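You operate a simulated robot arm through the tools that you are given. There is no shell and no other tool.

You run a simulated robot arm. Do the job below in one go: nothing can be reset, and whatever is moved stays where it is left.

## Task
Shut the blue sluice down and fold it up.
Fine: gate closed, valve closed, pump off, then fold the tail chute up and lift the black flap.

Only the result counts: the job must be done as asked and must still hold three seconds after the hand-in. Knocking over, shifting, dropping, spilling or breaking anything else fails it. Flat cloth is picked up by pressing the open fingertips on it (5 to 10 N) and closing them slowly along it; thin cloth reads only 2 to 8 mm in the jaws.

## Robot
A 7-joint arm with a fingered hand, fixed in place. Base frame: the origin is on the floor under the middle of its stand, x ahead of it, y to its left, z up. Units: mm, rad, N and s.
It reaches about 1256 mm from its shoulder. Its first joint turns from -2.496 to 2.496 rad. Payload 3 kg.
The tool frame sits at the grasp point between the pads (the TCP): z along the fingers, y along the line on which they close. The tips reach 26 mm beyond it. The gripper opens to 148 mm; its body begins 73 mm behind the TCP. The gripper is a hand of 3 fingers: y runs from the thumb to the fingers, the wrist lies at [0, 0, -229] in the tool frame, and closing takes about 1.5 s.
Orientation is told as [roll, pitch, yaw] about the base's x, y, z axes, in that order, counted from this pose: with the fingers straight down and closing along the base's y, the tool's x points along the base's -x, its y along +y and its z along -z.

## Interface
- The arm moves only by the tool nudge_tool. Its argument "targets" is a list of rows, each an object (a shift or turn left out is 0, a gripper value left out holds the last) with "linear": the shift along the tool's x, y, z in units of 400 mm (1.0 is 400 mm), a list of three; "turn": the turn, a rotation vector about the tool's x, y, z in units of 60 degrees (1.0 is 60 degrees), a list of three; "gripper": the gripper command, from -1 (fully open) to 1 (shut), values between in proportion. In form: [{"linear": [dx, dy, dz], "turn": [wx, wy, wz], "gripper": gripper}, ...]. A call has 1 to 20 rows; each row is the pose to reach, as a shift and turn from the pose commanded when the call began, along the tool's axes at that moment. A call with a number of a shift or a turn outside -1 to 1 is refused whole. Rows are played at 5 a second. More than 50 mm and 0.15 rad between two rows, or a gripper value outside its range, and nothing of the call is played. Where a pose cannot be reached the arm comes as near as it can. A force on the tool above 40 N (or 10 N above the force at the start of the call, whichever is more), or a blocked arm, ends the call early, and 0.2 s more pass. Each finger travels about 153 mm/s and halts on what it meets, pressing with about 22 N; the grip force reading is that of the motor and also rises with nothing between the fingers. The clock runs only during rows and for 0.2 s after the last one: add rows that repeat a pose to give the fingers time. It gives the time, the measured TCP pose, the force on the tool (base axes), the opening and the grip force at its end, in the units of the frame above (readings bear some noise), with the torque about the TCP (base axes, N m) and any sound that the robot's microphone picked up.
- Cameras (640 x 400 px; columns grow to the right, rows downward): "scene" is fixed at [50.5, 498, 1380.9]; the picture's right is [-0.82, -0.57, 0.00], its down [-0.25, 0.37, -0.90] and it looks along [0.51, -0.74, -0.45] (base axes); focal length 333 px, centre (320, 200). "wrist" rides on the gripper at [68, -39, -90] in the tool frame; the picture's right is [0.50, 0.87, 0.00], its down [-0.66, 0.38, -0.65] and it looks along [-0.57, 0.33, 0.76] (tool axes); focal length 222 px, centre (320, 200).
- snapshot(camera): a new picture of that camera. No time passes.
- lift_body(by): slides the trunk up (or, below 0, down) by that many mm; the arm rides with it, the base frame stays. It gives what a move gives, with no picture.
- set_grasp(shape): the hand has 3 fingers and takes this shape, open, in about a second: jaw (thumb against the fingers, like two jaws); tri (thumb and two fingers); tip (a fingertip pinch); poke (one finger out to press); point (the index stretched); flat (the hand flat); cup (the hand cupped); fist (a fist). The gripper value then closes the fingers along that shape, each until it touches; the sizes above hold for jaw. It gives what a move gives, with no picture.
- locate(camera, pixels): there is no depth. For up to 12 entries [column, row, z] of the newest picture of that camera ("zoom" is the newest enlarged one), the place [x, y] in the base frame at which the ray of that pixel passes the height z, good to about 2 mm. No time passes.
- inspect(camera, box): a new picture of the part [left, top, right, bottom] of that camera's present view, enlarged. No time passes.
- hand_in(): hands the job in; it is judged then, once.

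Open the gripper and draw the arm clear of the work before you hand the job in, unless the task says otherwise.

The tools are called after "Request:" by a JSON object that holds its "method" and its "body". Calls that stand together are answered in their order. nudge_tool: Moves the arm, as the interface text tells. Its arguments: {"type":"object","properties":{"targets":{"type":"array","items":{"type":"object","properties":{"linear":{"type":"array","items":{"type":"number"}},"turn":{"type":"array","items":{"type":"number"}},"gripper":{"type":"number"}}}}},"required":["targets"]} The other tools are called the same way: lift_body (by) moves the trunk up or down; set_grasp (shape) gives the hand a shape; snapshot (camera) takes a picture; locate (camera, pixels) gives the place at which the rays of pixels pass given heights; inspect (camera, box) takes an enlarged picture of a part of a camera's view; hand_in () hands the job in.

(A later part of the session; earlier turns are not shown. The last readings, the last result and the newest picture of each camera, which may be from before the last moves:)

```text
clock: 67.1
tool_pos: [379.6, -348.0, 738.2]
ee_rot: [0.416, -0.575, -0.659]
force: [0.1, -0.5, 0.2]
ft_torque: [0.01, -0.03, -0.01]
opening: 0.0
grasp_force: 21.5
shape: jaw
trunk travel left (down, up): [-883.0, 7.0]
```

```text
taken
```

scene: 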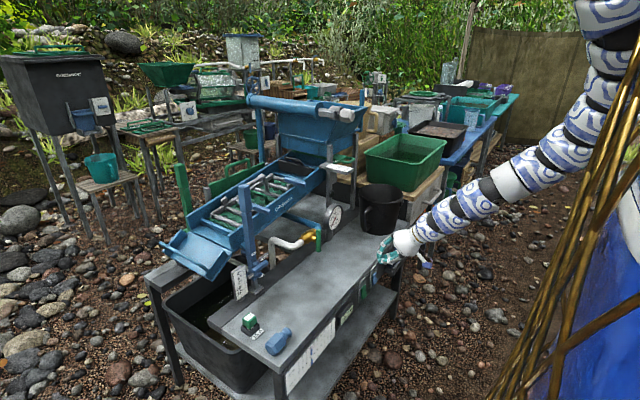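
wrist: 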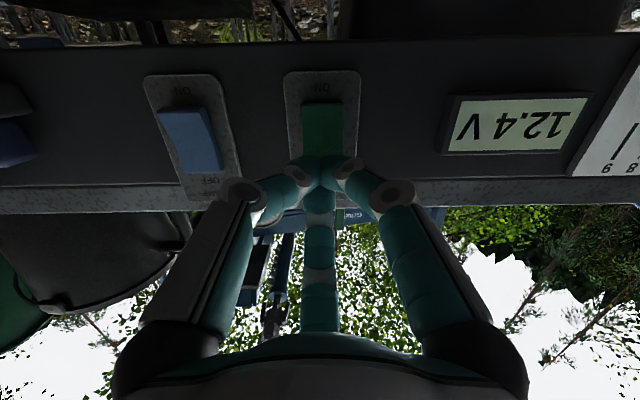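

Good. I finish straightening the hand to vertical while moving to about (440,-300,745).

Request:
{"method": "nudge_tool", "body": {"targets": [{"linear": [-0.0102, 0.0336, 0.0165], "turn": [0.067, 0.115, 0]}, {"linear": [-0.0204, 0.0672, 0.033], "turn": [0.133, 0.231, 0]}, {"linear": [-0.0306, 0.1008, 0.0495], "turn": [0.2, 0.346, 0]}, {"linear": [-0.0408, 0.1344, 0.066], "turn": [0.267, 0.462, 0]}, {"linear": [-0.051, 0.168, 0.0825], "turn": [0.333, 0.577, 0]}]}}

```text
clock: 68.3
tool_pos: [443.0, -299.2, 748.2]
ee_rot: [0.017, 0.012, -0.522]
force: [-0.1, 0.2, 0.0]
ft_torque: [-0.02, -0.03, 0.03]
opening: 0.1
grasp_force: 22.3
shape: jaw
trunk travel left (down, up): [-883.0, 7.0]
```

Hand vertical at (443,-299,748). I travel along above the bench in two legs to the tail end.

Request:
{"method": "nudge_tool", "body": {"targets": [{"linear": [0.025, 0.1, -0.0035]}, {"linear": [0.05, 0.2, -0.007]}, {"linear": [0.075, 0.301, -0.0105]}, {"linear": [0.1, 0.402, -0.014]}, {"linear": [0.1245, 0.502, -0.0175]}]}}

Request:
{"method": "nudge_tool", "body": {"targets": [{"linear": [0.06, 0.1, -0.008]}, {"linear": [0.12, 0.2, -0.016]}, {"linear": [0.18, 0.3, -0.024]}, {"linear": [0.24, 0.4, -0.032]}, {"linear": [0.3, 0.5, -0.04]}, {"linear": [0.36, 0.6, -0.05]}, {"linear": [0.42, 0.7, -0.06]}, {"linear": [0.48, 0.8, -0.07]}]}}

Request:
{"method": "snapshot", "body": {"camera": "wrist"}}

```text
clock: 69.5
tool_pos: [497.4, -105.7, 761.4]
ee_rot: [0.021, 0.009, -0.527]
force: [-0.1, -0.3, -0.3]
ft_torque: [0.0, -0.03, -0.01]
opening: 0.0
grasp_force: 22.0
shape: jaw
trunk travel left (down, up): [-883.0, 7.0]
```

```text
clock: 71.3
tool_pos: [491.9, 272.6, 792.9]
ee_rot: [0.02, 0.01, -0.525]
force: [-0.3, 0.2, -0.5]
ft_torque: [0.01, -0.04, 0.02]
opening: 0.3
grasp_force: 22.4
shape: jaw
trunk travel left (down, up): [-883.0, 7.0]
```

```text
taken
```

wrist: 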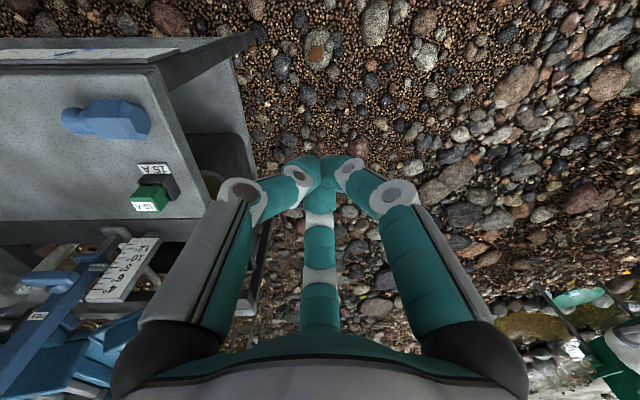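

The bench tail end is below left. I move up to (696,288,900), turning the hand 58° so the camera looks back along the sluice at the chute, and open the jaw for a clear view.

Request:
{"method": "nudge_tool", "body": {"targets": [{"linear": [-0.06, 0.041, -0.038], "turn": [0, 0, 0.14], "gripper": -1}, {"linear": [-0.12, 0.082, -0.076], "turn": [0, 0, 0.28], "gripper": -1}, {"linear": [-0.18, 0.123, -0.114], "turn": [0, 0, 0.42], "gripper": -1}, {"linear": [-0.24, 0.164, -0.153], "turn": [0, 0, 0.56], "gripper": -1}, {"linear": [-0.3, 0.205, -0.191], "turn": [0, 0, 0.7], "gripper": -1}, {"linear": [-0.36, 0.246, -0.229], "turn": [0, 0, 0.84], "gripper": -1}, {"linear": [-0.4225, 0.288, -0.2675], "turn": [0, 0, 0.98], "gripper": -1}]}}

Request:
{"method": "snapshot", "body": {"camera": "wrist"}}

Request:
{"method": "snapshot", "body": {"camera": "scene"}}

```text
clock: 72.9
tool_pos: [661.7, 266.7, 913.7]
ee_rot: [0.001, 0.023, -1.481]
force: [-0.6, 0.3, 0.0]
ft_torque: [0.02, 0.03, 0.01]
opening: 147.9
grasp_force: 0.1
shape: jaw
out of reach, approached as far as the arm can: row 5, 6, 7
trunk travel left (down, up): [-883.0, 7.0]
```

```text
taken
```

wrist: 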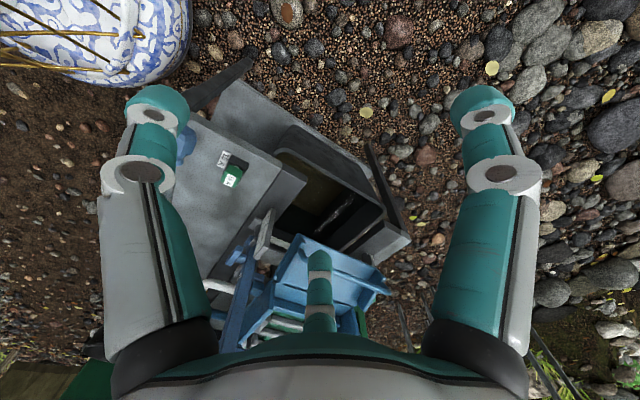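

```text
taken
```

scene: 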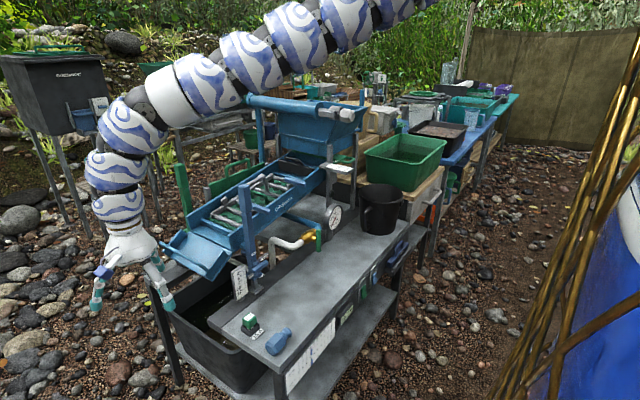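

The chute is visible at (330,275) in the wrist view. I zoom in and locate its handle and hinge against the scene camera.

Request:
{"method": "inspect", "body": {"camera": "wrist", "box": [220, 200, 420, 325]}}

Request:
{"method": "inspect", "body": {"camera": "scene", "box": [145, 220, 245, 282]}}

```text
3.20 times, centred on (320, 262) of wrist
```

zoom: 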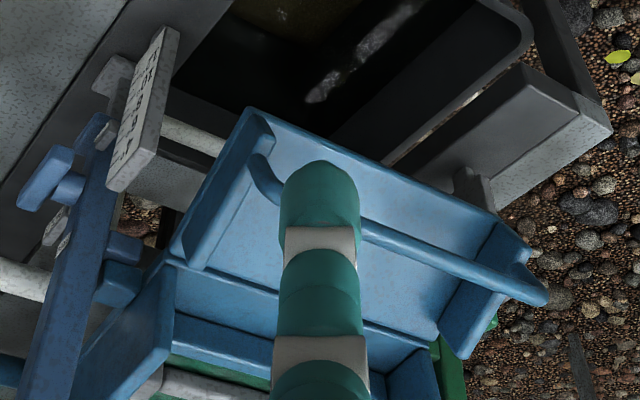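

```text
6.40 times, centred on (195, 251) of scene
```

zoom: 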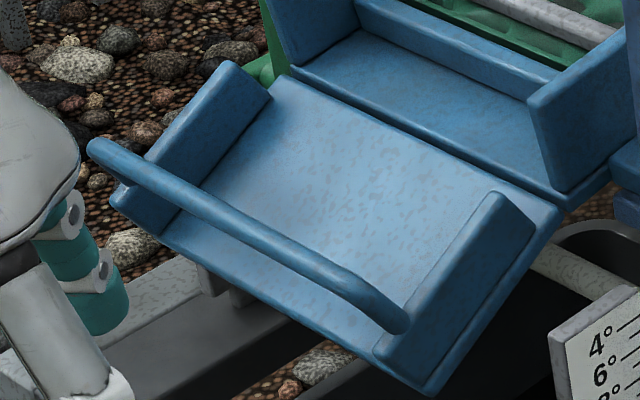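

I triangulate the bar ends, using wrist pixels (390,293), (301,251) and scene pixels (159,243), (207,270), plus the hinge line.

Request:
{"method": "locate", "body": {"camera": "wrist", "pixels": [[390.3, 292.6, 650], [390.3, 292.6, 700], [390.3, 292.6, 750], [300.6, 251, 650], [300.6, 251, 700], [300.6, 251, 750], [277, 285, 650], [277, 285, 700], [360, 310, 650], [360, 310, 700]]}}

Request:
{"method": "locate", "body": {"camera": "scene", "pixels": [[159.4, 242.9, 650], [159.4, 242.9, 700], [159.4, 242.9, 750], [207.2, 270.1, 650], [207.2, 270.1, 700], [207.2, 270.1, 750], [231.5, 252.5, 650], [231.5, 252.5, 700], [186, 232, 650], [186, 232, 700]]}}

```text
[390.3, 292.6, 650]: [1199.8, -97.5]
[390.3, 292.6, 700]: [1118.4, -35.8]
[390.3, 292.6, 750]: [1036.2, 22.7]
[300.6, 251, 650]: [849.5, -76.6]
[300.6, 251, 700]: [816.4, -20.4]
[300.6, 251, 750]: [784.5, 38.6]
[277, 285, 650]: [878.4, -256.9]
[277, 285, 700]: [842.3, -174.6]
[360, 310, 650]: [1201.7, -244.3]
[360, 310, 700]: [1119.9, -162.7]
```

```text
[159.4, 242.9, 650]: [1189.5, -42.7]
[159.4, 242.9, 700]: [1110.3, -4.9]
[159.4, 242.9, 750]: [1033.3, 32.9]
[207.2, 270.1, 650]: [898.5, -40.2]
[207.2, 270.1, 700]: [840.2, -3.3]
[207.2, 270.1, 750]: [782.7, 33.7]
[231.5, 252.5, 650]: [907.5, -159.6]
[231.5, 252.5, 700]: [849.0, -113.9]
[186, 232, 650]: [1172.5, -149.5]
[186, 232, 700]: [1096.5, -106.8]
```

The bar triangulates to y≈51, z≈775 (x 778–995) and the hinge line to y≈-54, z≈763. I plan to grip the bar from above with the hand vertical; first I go up to about (800,290,1150), turning the hand back.

Request:
{"method": "nudge_tool", "body": {"targets": [{"linear": [0.004, 0.05, -0.084], "turn": [0, 0, -0.14], "gripper": -0.1}, {"linear": [0.008, 0.1, -0.168], "turn": [0, 0, -0.28], "gripper": -0.1}, {"linear": [0.011, 0.15, -0.253], "turn": [0, 0, -0.42], "gripper": -0.1}, {"linear": [0.015, 0.2, -0.337], "turn": [0, 0, -0.56], "gripper": -0.1}, {"linear": [0.019, 0.25, -0.421], "turn": [0, 0, -0.7], "gripper": -0.1}, {"linear": [0.022, 0.3, -0.506], "turn": [0, 0, -0.84], "gripper": -0.1}, {"linear": [0.026, 0.349, -0.59], "turn": [0, 0, -0.98], "gripper": -0.1}]}}

```text
clock: 74.5
tool_pos: [789.0, 280.5, 1139.7]
ee_rot: [0.019, 0.009, -0.488]
force: [-0.7, -0.3, 0.5]
ft_torque: [0.04, 0.02, 0.0]
opening: 82.0
grasp_force: 0.1
shape: jaw
out of reach, approached as far as the arm can: row 7
trunk travel left (down, up): [-883.0, 7.0]
```

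Now I move above the bar to about (870,51,1200) with the hand turned square (yaw 0), jaw at about 80 mm.

Request:
{"method": "nudge_tool", "body": {"targets": [{"linear": [-0.075, -0.069, -0.025], "turn": [0, 0, -0.078]}, {"linear": [-0.15, -0.138, -0.05], "turn": [0, 0, -0.155]}, {"linear": [-0.224, -0.206, -0.075], "turn": [0, 0, -0.233]}, {"linear": [-0.299, -0.275, -0.1], "turn": [0, 0, -0.311]}, {"linear": [-0.374, -0.344, -0.125], "turn": [0, 0, -0.388]}, {"linear": [-0.4485, -0.4125, -0.15], "turn": [0, 0, -0.466]}]}}

Request:
{"method": "snapshot", "body": {"camera": "wrist"}}

```text
clock: 75.9
tool_pos: [878.3, 48.8, 1197.2]
ee_rot: [0.023, -0.002, 0.038]
force: [0.6, -0.4, -0.3]
ft_torque: [0.01, 0.02, -0.01]
opening: 82.1
grasp_force: 0.0
shape: jaw
trunk travel left (down, up): [-883.0, 7.0]
```

```text
taken
```

wrist: 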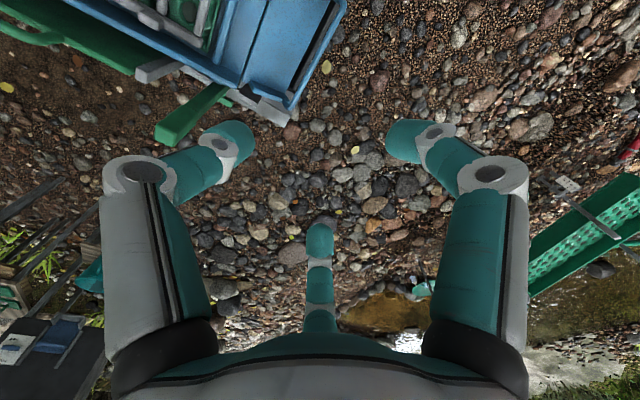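

The hand is above the chute (878,49,1197). I lower the trunk 200 mm and check the arm's clearance to the posts.

Request:
{"method": "lift_body", "body": {"by": -200}}

Request:
{"method": "snapshot", "body": {"camera": "scene"}}

Request:
{"method": "snapshot", "body": {"camera": "wrist"}}

```text
clock: 78.0
tool_pos: [878.1, 49.2, 997.1]
ee_rot: [0.024, -0.002, 0.035]
force: [-0.5, 0.3, 0.3]
ft_torque: [-0.01, -0.02, 0.01]
opening: 81.4
grasp_force: 0.1
shape: jaw
trunk travel left (down, up): [-683.0, 207.0]
```

```text
taken
```

scene: 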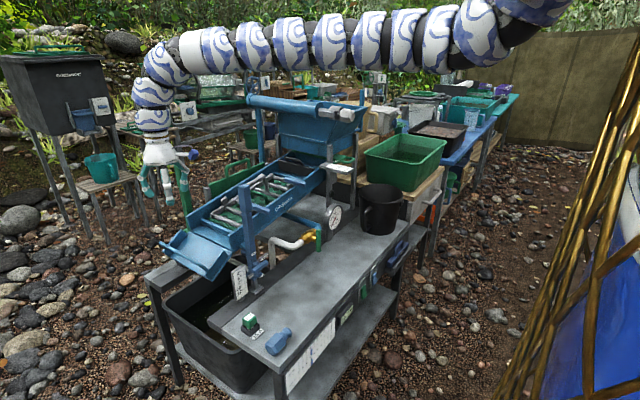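

```text
taken
```

wrist: 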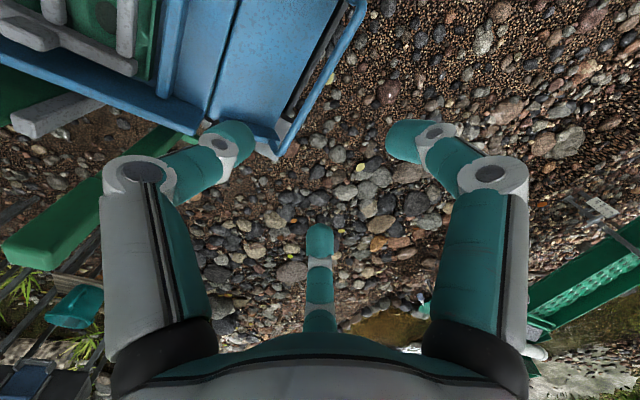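

The bar is seen from (365,0) to (270,150), matching the model (y 51, z 775), and the arm clears the posts. I lower the trunk another 120 mm.

Request:
{"method": "lift_body", "body": {"by": -120}}

Request:
{"method": "snapshot", "body": {"camera": "wrist"}}

Request:
{"method": "inspect", "body": {"camera": "scene", "box": [120, 180, 260, 290]}}

```text
clock: 79.5
tool_pos: [878.3, 48.9, 877.1]
ee_rot: [0.023, -0.002, 0.036]
force: [0.7, 0.3, -0.5]
ft_torque: [0.01, 0.0, 0.01]
opening: 81.5
grasp_force: 0.0
shape: jaw
trunk travel left (down, up): [-563.0, 327.0]
```

```text
taken
```

wrist: 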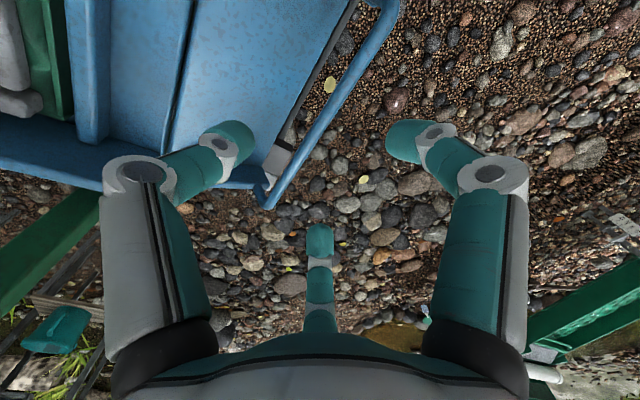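

```text
3.64 times, centred on (190, 235) of scene
```

zoom: 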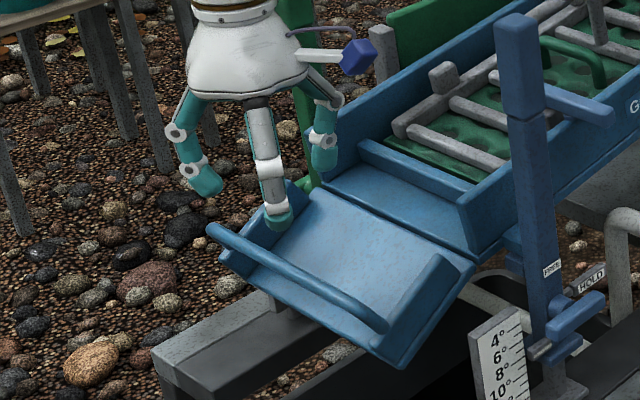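

Model and picture agree (bar end at (272,205)). I descend 100 mm so that the jaw straddles the bar.

Request:
{"method": "nudge_tool", "body": {"targets": [{"linear": [0, 0, 0.08]}, {"linear": [0, 0, 0.16]}, {"linear": [0, 0, 0.21]}, {"linear": [0, 0, 0.245]}, {"linear": [0, 0, 0.245]}]}}

Request:
{"method": "snapshot", "body": {"camera": "wrist"}}

Request:
{"method": "inspect", "body": {"camera": "scene", "box": [120, 180, 260, 290]}}

```text
clock: 80.7
tool_pos: [876.1, 50.7, 777.8]
ee_rot: [0.023, 0.001, 0.034]
force: [0.2, -0.1, -0.2]
ft_torque: [0.04, 0.03, -0.01]
opening: 81.6
grasp_force: 0.1
shape: jaw
trunk travel left (down, up): [-563.0, 327.0]
```

```text
taken
```

wrist: 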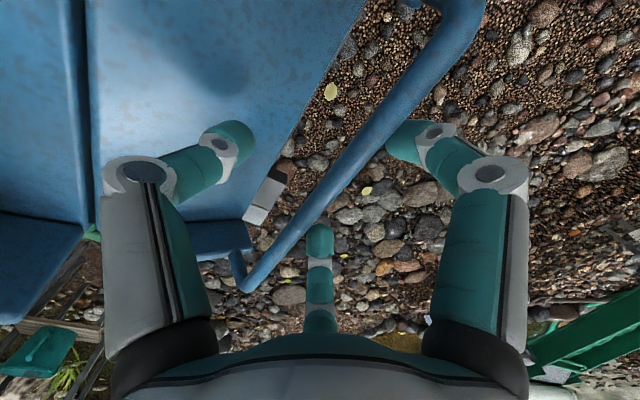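

```text
3.64 times, centred on (190, 235) of scene
```

zoom: 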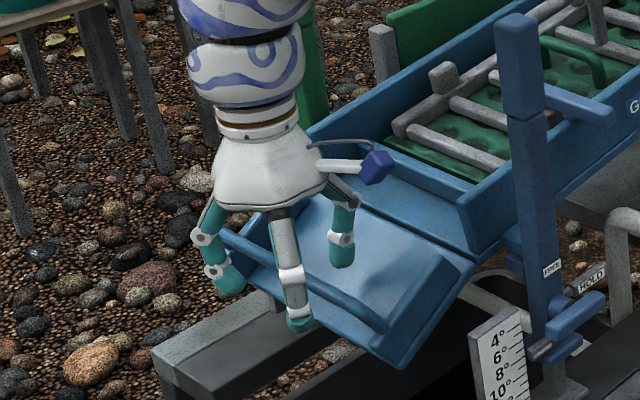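

The bar passes right through the TCP point (320,202) between thumb and fingers. I close the jaw on it.

Request:
{"method": "nudge_tool", "body": {"targets": [{"gripper": 0.2}, {"gripper": 0.5}, {"gripper": 0.8}, {"gripper": 1}, {"gripper": 1}, {"gripper": 1}]}}

Request:
{"method": "snapshot", "body": {"camera": "wrist"}}

Request:
{"method": "inspect", "body": {"camera": "scene", "box": [120, 180, 260, 290]}}

```text
clock: 82.1
tool_pos: [877.6, 50.7, 779.5]
ee_rot: [0.023, 0.0, 0.035]
force: [-3.1, -0.3, -1.3]
ft_torque: [0.02, -0.01, -0.05]
opening: 0.0
grasp_force: 22.1
shape: jaw
trunk travel left (down, up): [-563.0, 327.0]
```

```text
taken
```

wrist: 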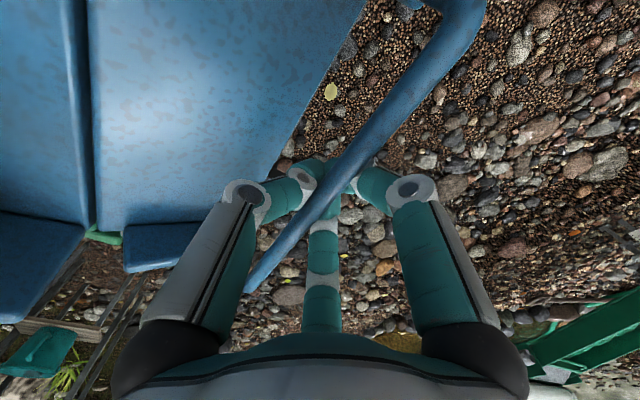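

```text
3.64 times, centred on (190, 235) of scene
```

zoom: 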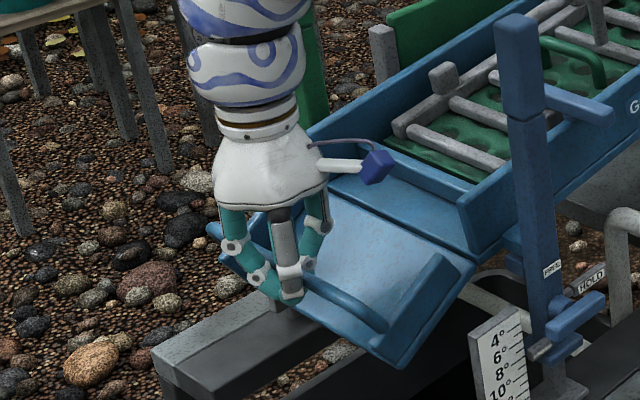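

The fingertips have closed under the bar, caging it. I lift along the arc around the hinge (y -54, z 763, radius 106) to about 50°.

Request:
{"method": "nudge_tool", "body": {"targets": [{"linear": [0, -0.005, -0.0295]}, {"linear": [0.0005, -0.0143, -0.0608]}, {"linear": [0.001, -0.0293, -0.0945]}, {"linear": [0.0016, -0.0463, -0.122]}, {"linear": [0.0023, -0.0663, -0.1473]}, {"linear": [0.0033, -0.093, -0.173]}, {"linear": [0.0033, -0.093, -0.173]}]}}

Request:
{"method": "snapshot", "body": {"camera": "wrist"}}

Request:
{"method": "inspect", "body": {"camera": "scene", "box": [120, 180, 260, 290]}}

```text
clock: 83.7
tool_pos: [879.4, 12.2, 847.4]
ee_rot: [0.02, -0.001, 0.035]
force: [2.1, -0.1, -3.7]
ft_torque: [0.02, 0.01, -0.02]
opening: 0.4
grasp_force: 22.3
shape: jaw
trunk travel left (down, up): [-563.0, 327.0]
```

```text
taken
```

wrist: 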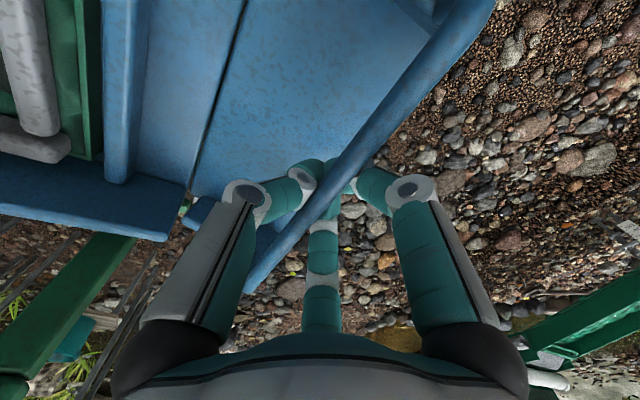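

```text
3.64 times, centred on (190, 235) of scene
```

zoom: 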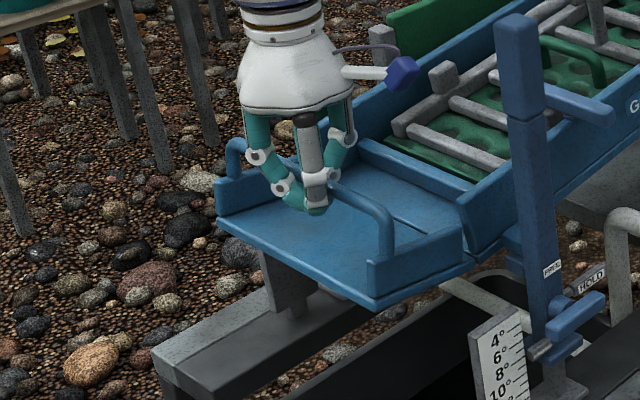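

The chute is following (now about level, bar at (12,847)). I continue along the arc to about 95°.

Request:
{"method": "nudge_tool", "body": {"targets": [{"linear": [0.001, -0.0298, -0.0218]}, {"linear": [0.002, -0.0583, -0.0373]}, {"linear": [0.003, -0.0883, -0.049]}, {"linear": [0.0043, -0.1243, -0.058]}, {"linear": [0.0056, -0.161, -0.0618]}, {"linear": [0.0067, -0.1933, -0.061]}, {"linear": [0.0067, -0.1933, -0.061]}]}}

Request:
{"method": "inspect", "body": {"camera": "scene", "box": [120, 180, 260, 290]}}

Request:
{"method": "snapshot", "body": {"camera": "wrist"}}

```text
clock: 85.3
tool_pos: [878.0, -63.3, 869.8]
ee_rot: [0.023, 0.0, 0.035]
force: [0.6, 0.9, 0.2]
ft_torque: [-0.03, -0.04, -0.03]
opening: 0.0
grasp_force: 21.7
shape: jaw
trunk travel left (down, up): [-563.0, 327.0]
```

```text
3.64 times, centred on (190, 235) of scene
```

zoom: 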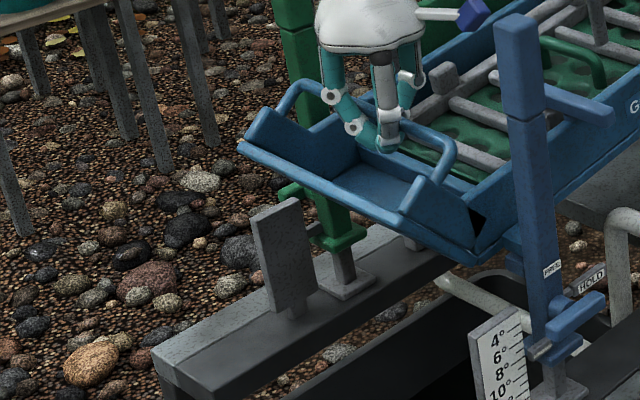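

```text
taken
```

wrist: 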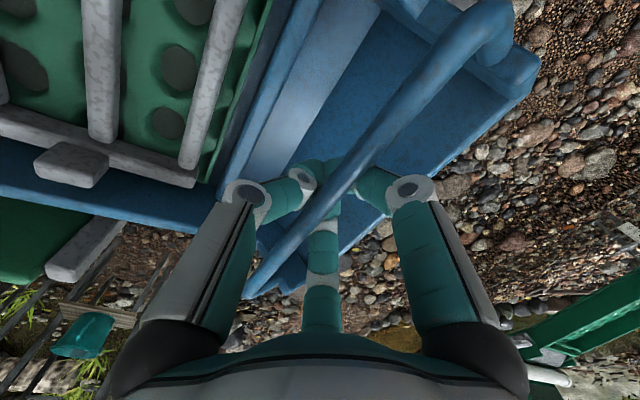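

The chute keeps following with little force (bar near (-63,870)). I continue the arc to about 132°, where the tray should be upright.

Request:
{"method": "nudge_tool", "body": {"targets": [{"linear": [0.0013, -0.0365, 0.0058]}, {"linear": [0.0024, -0.0678, 0.015]}, {"linear": [0.0036, -0.1015, 0.03]}, {"linear": [0.0045, -0.129, 0.047]}, {"linear": [0.005, -0.142, 0.0565]}, {"linear": [0.0054, -0.1543, 0.067]}, {"linear": [0.0054, -0.1543, 0.067]}]}}

Request:
{"method": "inspect", "body": {"camera": "scene", "box": [120, 180, 260, 290]}}

Request:
{"method": "snapshot", "body": {"camera": "wrist"}}

```text
clock: 86.9
tool_pos: [878.7, -119.2, 845.1]
ee_rot: [0.027, -0.006, 0.04]
force: [-1.3, 24.2, 10.2]
ft_torque: [-0.35, 0.22, -0.44]
opening: 0.0
grasp_force: 22.6
shape: jaw
trunk travel left (down, up): [-563.0, 327.0]
stopped in row 7: the force on the tool passed its limit at 41 N (the readings are from after the stop); the commanded pose is now the measured one
```

```text
3.64 times, centred on (190, 235) of scene
```

zoom: 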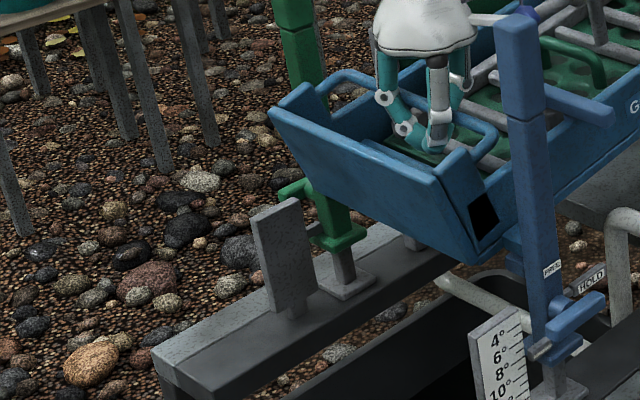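

```text
taken
```

wrist: 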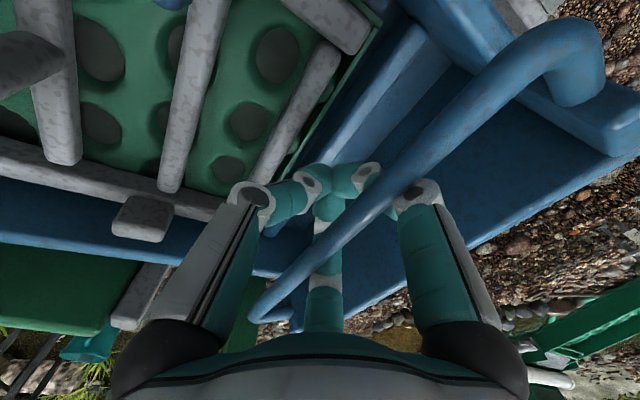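

The force passed 41 N, so the chute may have reached its fold stop. I zoom in to judge its angle.

Request:
{"method": "inspect", "body": {"camera": "scene", "box": [180, 190, 260, 260]}}

```text
5.71 times, centred on (220, 225) of scene
```

zoom: 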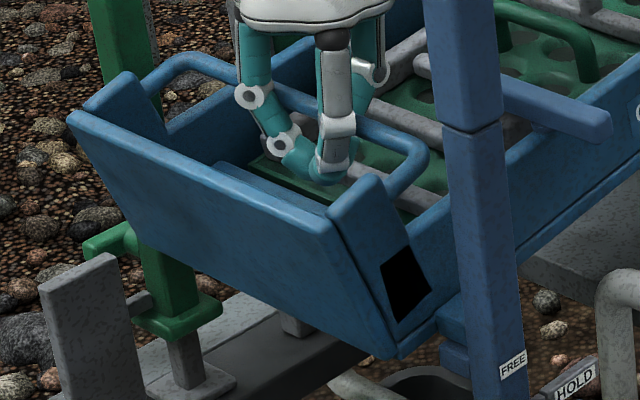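

The tray floor now stands at about 77° (rotated about 113°), and the hand is slightly ahead of the bar, so this looks like the fold stop. I ease the hand back 14 mm to relieve the force and see whether the chute stays up.

Request:
{"method": "nudge_tool", "body": {"targets": [{"linear": [0, 0.0175, -0.015]}, {"linear": [0, 0.035, -0.03]}, {"linear": [0, 0.035, -0.03]}]}}

Request:
{"method": "inspect", "body": {"camera": "scene", "box": [180, 190, 260, 260]}}

Request:
{"method": "snapshot", "body": {"camera": "wrist"}}

```text
clock: 87.7
tool_pos: [878.1, -112.4, 856.7]
ee_rot: [0.024, -0.004, 0.037]
force: [-1.0, 0.9, -0.2]
ft_torque: [0.01, 0.0, 0.02]
opening: 0.1
grasp_force: 22.0
shape: jaw
trunk travel left (down, up): [-563.0, 327.0]
```

```text
5.71 times, centred on (220, 225) of scene
```

zoom: 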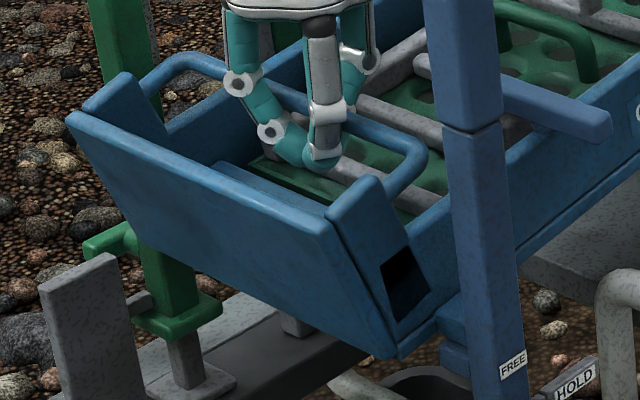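

```text
taken
```

wrist: 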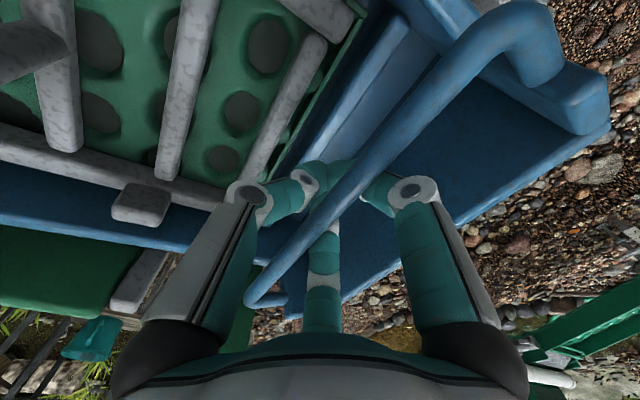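

The chute stays with no force on the hand. I open the jaw to about 80 mm, still keeping the fingers on the outside of the bar as a safeguard.

Request:
{"method": "nudge_tool", "body": {"targets": [{"gripper": 0.6}, {"gripper": 0.2}, {"gripper": -0.1}, {"gripper": -0.1}, {"gripper": -0.1}]}}

Request:
{"method": "inspect", "body": {"camera": "scene", "box": [180, 190, 260, 260]}}

Request:
{"method": "snapshot", "body": {"camera": "wrist"}}

```text
clock: 88.9
tool_pos: [878.6, -111.3, 856.8]
ee_rot: [0.026, -0.005, 0.036]
force: [0.1, 0.0, -0.4]
ft_torque: [0.02, 0.01, 0.0]
opening: 80.7
grasp_force: 0.0
shape: jaw
trunk travel left (down, up): [-563.0, 327.0]
```

```text
5.71 times, centred on (220, 225) of scene
```

zoom: 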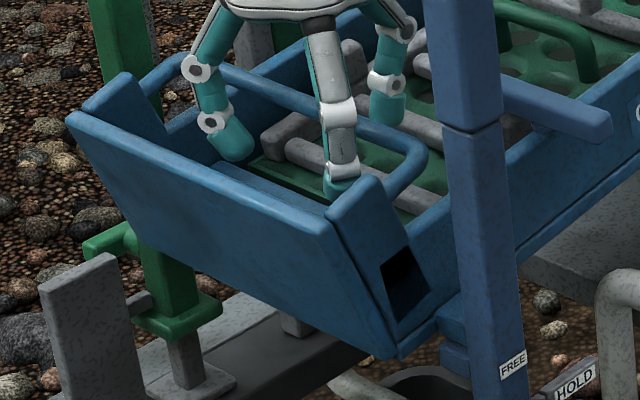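

```text
taken
```

wrist: 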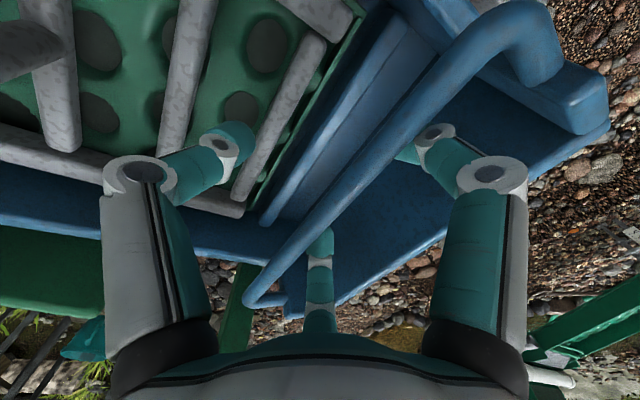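

The chute holds by itself: bar unchanged from (540,10) to (250,300) and clear of the fingers. I lift the hand straight up 150 mm, away from the bar.

Request:
{"method": "nudge_tool", "body": {"targets": [{"linear": [0, 0, -0.08]}, {"linear": [0, 0, -0.17]}, {"linear": [0, 0, -0.28]}, {"linear": [0, 0, -0.38]}]}}

Request:
{"method": "snapshot", "body": {"camera": "scene"}}

Request:
{"method": "snapshot", "body": {"camera": "wrist"}}

```text
clock: 89.9
tool_pos: [875.6, -115.3, 1010.2]
ee_rot: [0.027, -0.006, 0.037]
force: [-0.3, 0.0, 0.1]
ft_torque: [0.01, 0.0, 0.02]
opening: 80.9
grasp_force: 0.0
shape: jaw
trunk travel left (down, up): [-563.0, 327.0]
```

```text
taken
```

scene: 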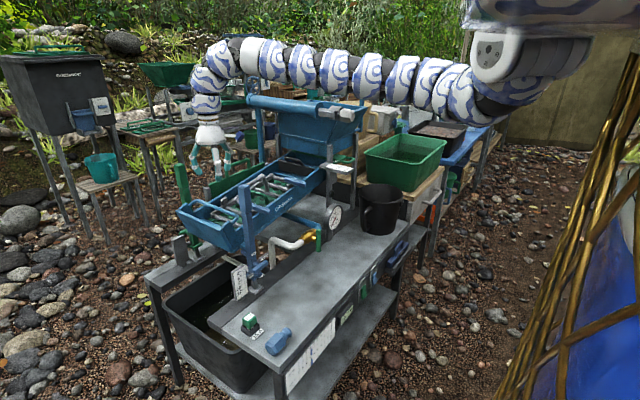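

```text
taken
```

wrist: 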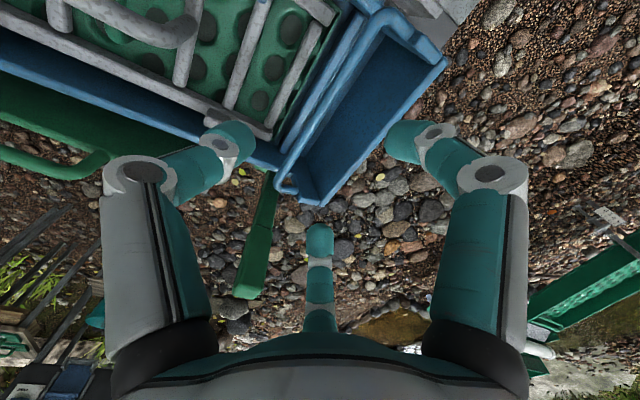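

The chute stays folded. For the black flap I must approach from the downstream side because the hopper roll hangs above it; I turn the hand about its axis in stages so the camera looks towards -y, rising a bit.

Request:
{"method": "nudge_tool", "body": {"targets": [{"linear": [0, -0.02, -0.02], "turn": [0, 0, 0.14]}, {"linear": [0, -0.04, -0.04], "turn": [0, 0, 0.28]}, {"linear": [0, -0.06, -0.06], "turn": [0, 0, 0.42]}, {"linear": [0, -0.08, -0.08], "turn": [0, 0, 0.56]}, {"linear": [0, -0.1, -0.1], "turn": [0, 0, 0.7]}, {"linear": [0, -0.12, -0.1], "turn": [0, 0, 0.84]}, {"linear": [0, -0.14, -0.1], "turn": [0, 0, 0.98]}]}}

Request:
{"method": "nudge_tool", "body": {"targets": [{"turn": [0, 0, 0.14]}, {"turn": [0, 0, 0.28]}, {"turn": [0, 0, 0.42]}, {"turn": [0, 0, 0.56]}, {"turn": [0, 0, 0.7]}, {"turn": [0, 0, 0.84]}, {"turn": [0, 0, 0.98]}]}}

Request:
{"method": "snapshot", "body": {"camera": "wrist"}}

Request:
{"method": "snapshot", "body": {"camera": "scene"}}

```text
clock: 91.5
tool_pos: [879.1, -170.8, 1047.0]
ee_rot: [0.017, 0.019, -0.991]
force: [-0.4, -0.5, 0.2]
ft_torque: [0.02, 0.01, -0.01]
opening: 81.1
grasp_force: 0.1
shape: jaw
trunk travel left (down, up): [-563.0, 327.0]
```

```text
clock: 93.1
tool_pos: [879.3, -171.8, 1046.8]
ee_rot: [-0.008, 0.025, -2.017]
force: [0.6, 0.3, 0.0]
ft_torque: [-0.02, 0.01, -0.04]
opening: 81.1
grasp_force: 0.0
shape: jaw
trunk travel left (down, up): [-563.0, 327.0]
```

```text
taken
```

wrist: 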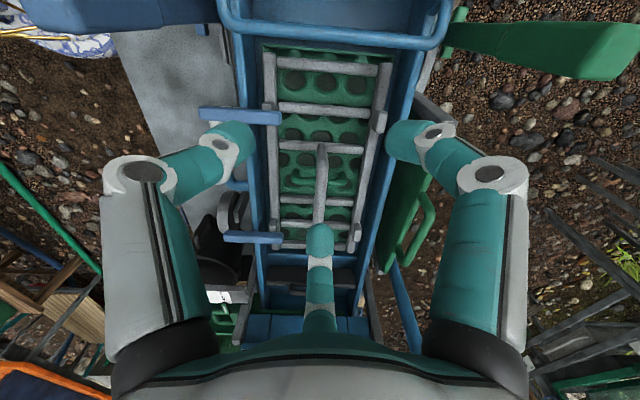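

```text
taken
```

scene: 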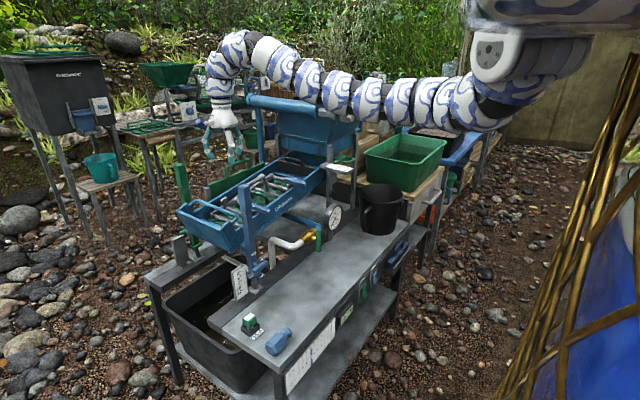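

The view looks straight up the sluice; the black flap is near (300,282). I tilt the hand 40° and move a little towards it for a frontal view.

Request:
{"method": "nudge_tool", "body": {"targets": [{"linear": [-0.049, 0.023, 0.0185], "turn": [-0.067, -0.115, 0]}, {"linear": [-0.097, 0.046, 0.037], "turn": [-0.133, -0.231, 0]}, {"linear": [-0.146, 0.07, 0.0555], "turn": [-0.2, -0.346, 0]}, {"linear": [-0.195, 0.093, 0.074], "turn": [-0.267, -0.462, 0]}, {"linear": [-0.2435, 0.116, 0.0925], "turn": [-0.333, -0.577, 0]}]}}

Request:
{"method": "snapshot", "body": {"camera": "wrist"}}

Request:
{"method": "snapshot", "body": {"camera": "scene"}}

```text
clock: 94.3
tool_pos: [882.1, -280.6, 1004.9]
ee_rot: [0.386, -0.567, -2.13]
force: [-0.1, 0.0, 0.6]
ft_torque: [0.02, 0.01, 0.01]
opening: 80.9
grasp_force: 0.0
shape: jaw
trunk travel left (down, up): [-563.0, 327.0]
```

```text
taken
```

wrist: 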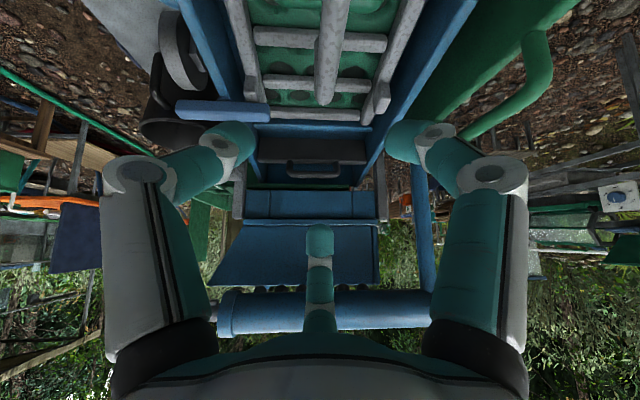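

```text
taken
```

scene: 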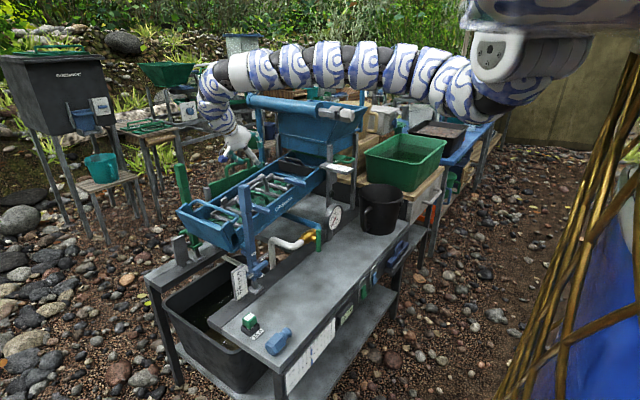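

The flap with its handle is now visible at (312,157). I zoom in on it.

Request:
{"method": "inspect", "body": {"camera": "wrist", "box": [230, 100, 400, 206]}}

Request:
{"method": "inspect", "body": {"camera": "wrist", "box": [265, 120, 375, 189]}}

```text
3.76 times, centred on (315, 153) of wrist
```

zoom: 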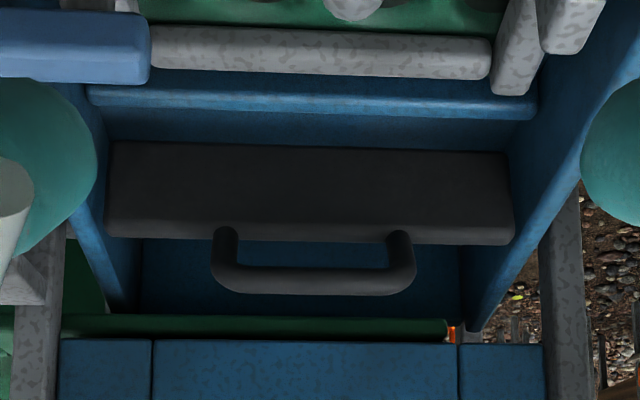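

```text
5.80 times, centred on (320, 154) of wrist
```

zoom: 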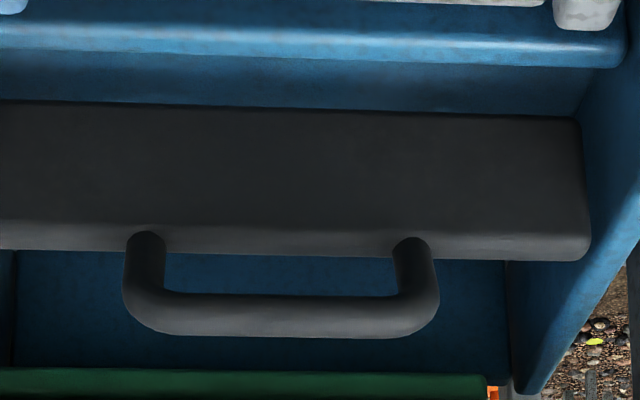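

I locate the handle bar, the flap's top edge and bottom edge at several heights from both cameras.

Request:
{"method": "locate", "body": {"camera": "wrist", "pixels": [[313.1, 174.3, 900], [313.1, 174.3, 920], [313.1, 174.3, 940], [288.1, 172.1, 900], [288.1, 172.1, 920], [339, 173, 900], [339, 173, 920], [366.6, 163.5, 870], [366.6, 163.5, 890], [366.6, 163.5, 910], [316.6, 137.6, 830], [316.6, 137.6, 850]]}}

Request:
{"method": "locate", "body": {"camera": "scene", "pixels": [[285.6, 157.5, 900], [285.6, 157.5, 920], [285.6, 157.5, 940], [301.9, 162.3, 900], [301.9, 162.3, 920], [301.9, 162.3, 940], [278.8, 159.8, 870], [278.8, 159.8, 890], [278.8, 159.8, 910], [314.4, 168.5, 870], [314.4, 168.5, 890], [314.4, 168.5, 910]]}}

```text
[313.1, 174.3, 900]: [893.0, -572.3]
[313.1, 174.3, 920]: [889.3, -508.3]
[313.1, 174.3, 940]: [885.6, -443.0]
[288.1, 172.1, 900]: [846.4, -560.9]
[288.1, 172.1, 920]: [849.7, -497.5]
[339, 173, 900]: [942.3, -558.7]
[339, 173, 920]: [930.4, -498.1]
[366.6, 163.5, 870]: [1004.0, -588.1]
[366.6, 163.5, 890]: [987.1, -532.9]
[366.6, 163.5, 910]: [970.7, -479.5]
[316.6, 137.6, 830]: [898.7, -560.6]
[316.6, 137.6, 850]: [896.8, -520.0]
```

```text
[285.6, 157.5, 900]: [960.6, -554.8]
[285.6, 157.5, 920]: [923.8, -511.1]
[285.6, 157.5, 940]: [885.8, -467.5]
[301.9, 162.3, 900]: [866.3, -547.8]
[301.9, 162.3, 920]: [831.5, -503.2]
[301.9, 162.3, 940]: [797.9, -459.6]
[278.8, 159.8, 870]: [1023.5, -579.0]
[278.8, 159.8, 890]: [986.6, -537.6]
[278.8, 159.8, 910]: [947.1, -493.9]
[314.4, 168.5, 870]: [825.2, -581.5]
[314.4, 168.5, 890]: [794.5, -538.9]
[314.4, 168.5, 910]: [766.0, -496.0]
```

The handle bar is at about x 848–936, y≈-524, z≈911 and the flap's top edge at y≈-535, z≈890. I take closer zooms to find where the flap is hinged.

Request:
{"method": "inspect", "body": {"camera": "scene", "box": [270, 145, 326, 180]}}

Request:
{"method": "inspect", "body": {"camera": "wrist", "box": [335, 130, 385, 180]}}

Request:
{"method": "inspect", "body": {"camera": "wrist", "box": [240, 130, 300, 180]}}

```text
11.43 times, centred on (298, 162) of scene
```

zoom: 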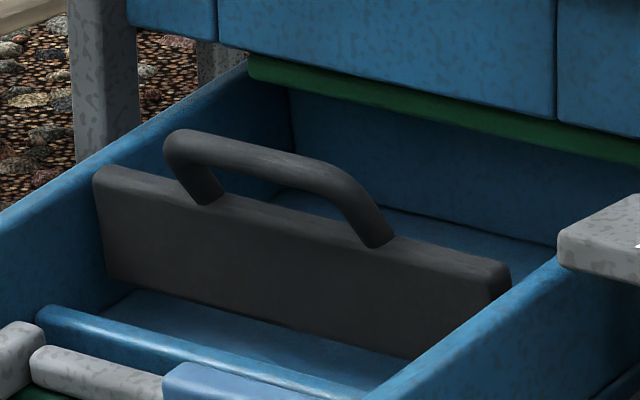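

```text
8.00 times, centred on (360, 155) of wrist
```

zoom: 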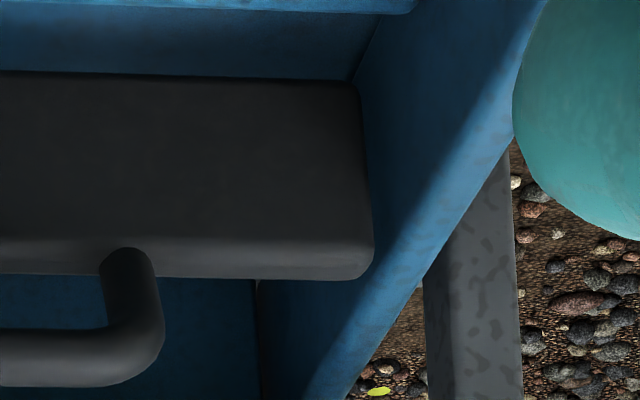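

```text
8.00 times, centred on (270, 155) of wrist
```

zoom: 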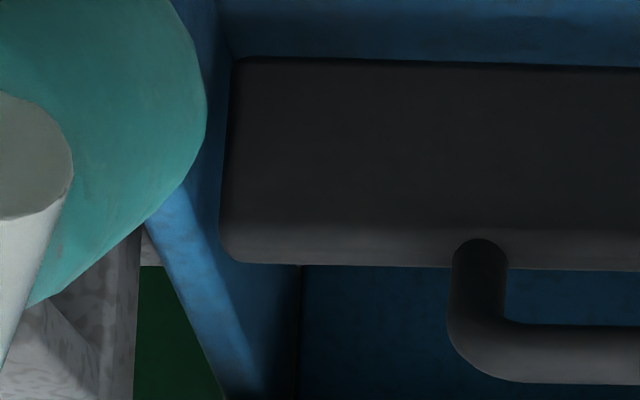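

The plate is about square to the sluice floor (top edge at (y,z)=(-535,890)), and the handle leans about 35° downstream with its bar near (892,-520,916). I close the jaw to ~50 mm and approach along the hand axis to 40 mm short of the bar.

Request:
{"method": "nudge_tool", "body": {"targets": [{"linear": [-0.0595, 0.028, 0.0837], "gripper": 0.3}, {"linear": [-0.119, 0.056, 0.1674], "gripper": 0.3}, {"linear": [-0.1785, 0.084, 0.251], "gripper": 0.3}, {"linear": [-0.238, 0.112, 0.335], "gripper": 0.3}, {"linear": [-0.2975, 0.1395, 0.4185], "gripper": 0.3}]}}

Request:
{"method": "snapshot", "body": {"camera": "wrist"}}

Request:
{"method": "inspect", "body": {"camera": "scene", "box": [230, 80, 360, 180]}}

```text
clock: 95.5
tool_pos: [884.6, -484.0, 954.8]
ee_rot: [0.385, -0.566, -2.129]
force: [-0.9, 0.3, -0.7]
ft_torque: [0.01, 0.0, -0.03]
opening: 52.0
grasp_force: 0.0
shape: jaw
trunk travel left (down, up): [-563.0, 327.0]
```

```text
taken
```

wrist: 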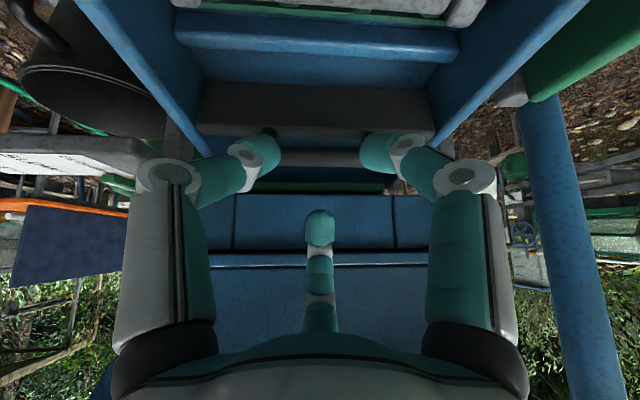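

```text
4.00 times, centred on (295, 130) of scene
```

zoom: 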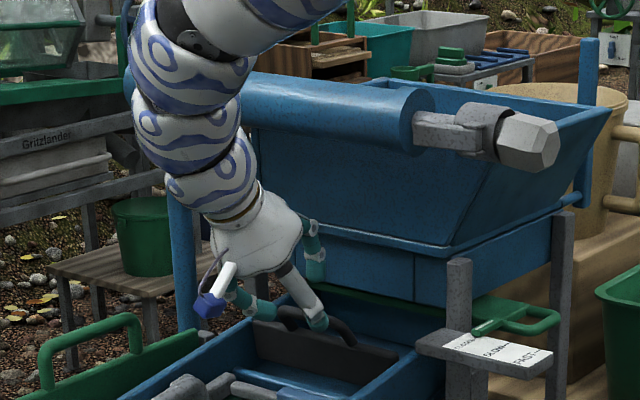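

The handle is between my thumb (265,150) and finger (375,155) in the view. I zoom in to align.

Request:
{"method": "inspect", "body": {"camera": "wrist", "box": [220, 90, 420, 215]}}

Request:
{"method": "inspect", "body": {"camera": "scene", "box": [265, 135, 335, 180]}}

```text
3.20 times, centred on (320, 152) of wrist
```

zoom: 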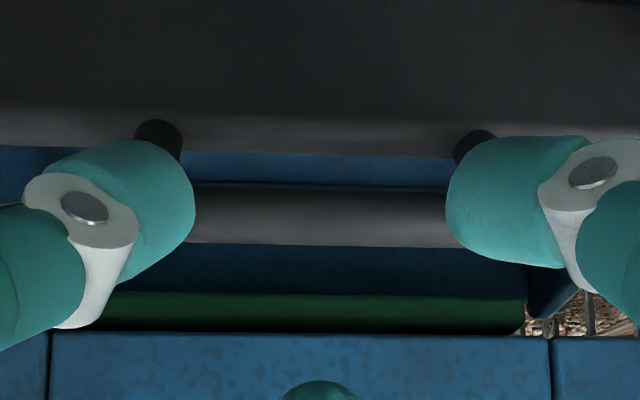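

```text
8.89 times, centred on (300, 158) of scene
```

zoom: 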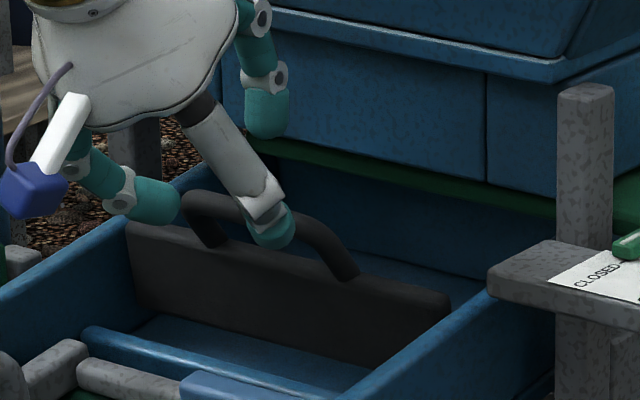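

The bar is 52 mm ahead along the hand axis and 4 mm towards the far finger; I advance 40 mm, shifting slightly so the bar lies midway between the pads.

Request:
{"method": "nudge_tool", "body": {"targets": [{"linear": [0.0128, 0.0042, 0.03]}, {"linear": [0.0128, 0.0042, 0.06]}, {"linear": [0.0128, 0.0042, 0.08]}, {"linear": [0.0128, 0.0042, 0.1]}, {"linear": [0.0128, 0.0042, 0.1]}]}}

Request:
{"method": "inspect", "body": {"camera": "wrist", "box": [220, 110, 420, 260]}}

Request:
{"method": "inspect", "body": {"camera": "scene", "box": [265, 135, 335, 180]}}

```text
clock: 96.7
tool_pos: [891.5, -505.4, 922.1]
ee_rot: [0.385, -0.566, -2.129]
force: [0.7, -0.8, 0.1]
ft_torque: [-0.01, 0.03, 0.04]
opening: 52.0
grasp_force: 0.0
shape: jaw
trunk travel left (down, up): [-563.0, 327.0]
```

```text
2.67 times, centred on (320, 185) of wrist
```

zoom: 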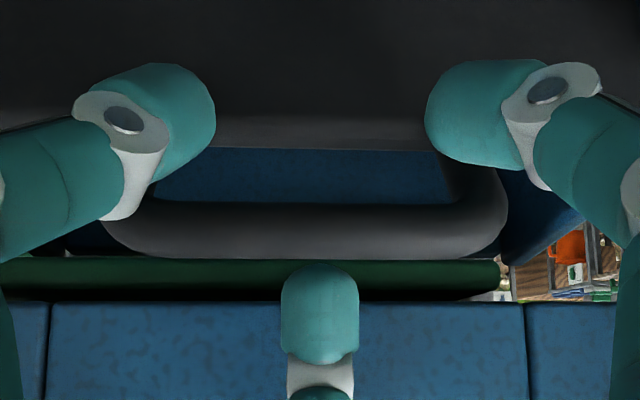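

```text
8.89 times, centred on (300, 158) of scene
```

zoom: 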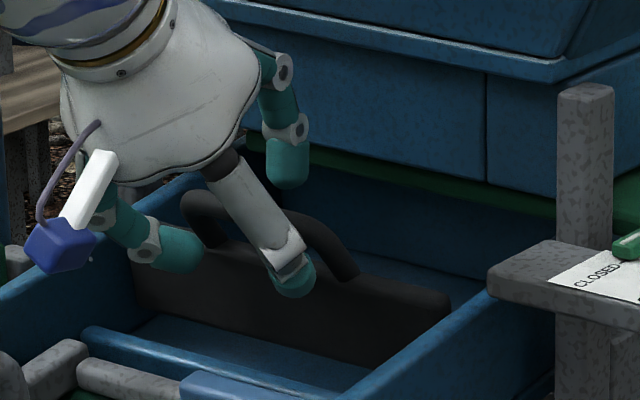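

The bar now lies between the far finger (zoom 320,290) and the thumb/finger pair in front. I close the jaw on the bar.

Request:
{"method": "nudge_tool", "body": {"targets": [{"gripper": 0.5}, {"gripper": 0.7}, {"gripper": 0.85}, {"gripper": 1}, {"gripper": 1}, {"gripper": 1}]}}

Request:
{"method": "inspect", "body": {"camera": "wrist", "box": [220, 110, 420, 260]}}

Request:
{"method": "inspect", "body": {"camera": "scene", "box": [265, 135, 335, 180]}}

```text
clock: 98.1
tool_pos: [891.5, -507.8, 922.1]
ee_rot: [0.382, -0.566, -2.133]
force: [-2.7, -0.4, -9.2]
ft_torque: [0.04, -0.06, -0.05]
opening: 2.2
grasp_force: 22.2
shape: jaw
trunk travel left (down, up): [-563.0, 327.0]
```

```text
2.67 times, centred on (320, 185) of wrist
```

zoom: 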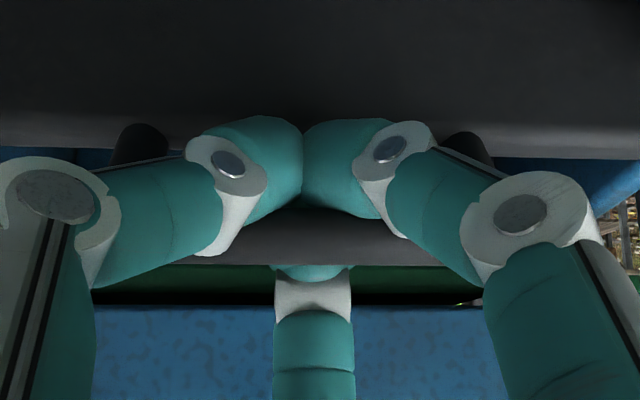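

```text
8.89 times, centred on (300, 158) of scene
```

zoom: 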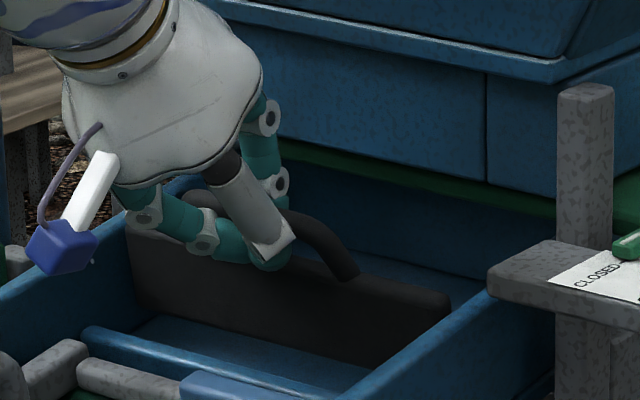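

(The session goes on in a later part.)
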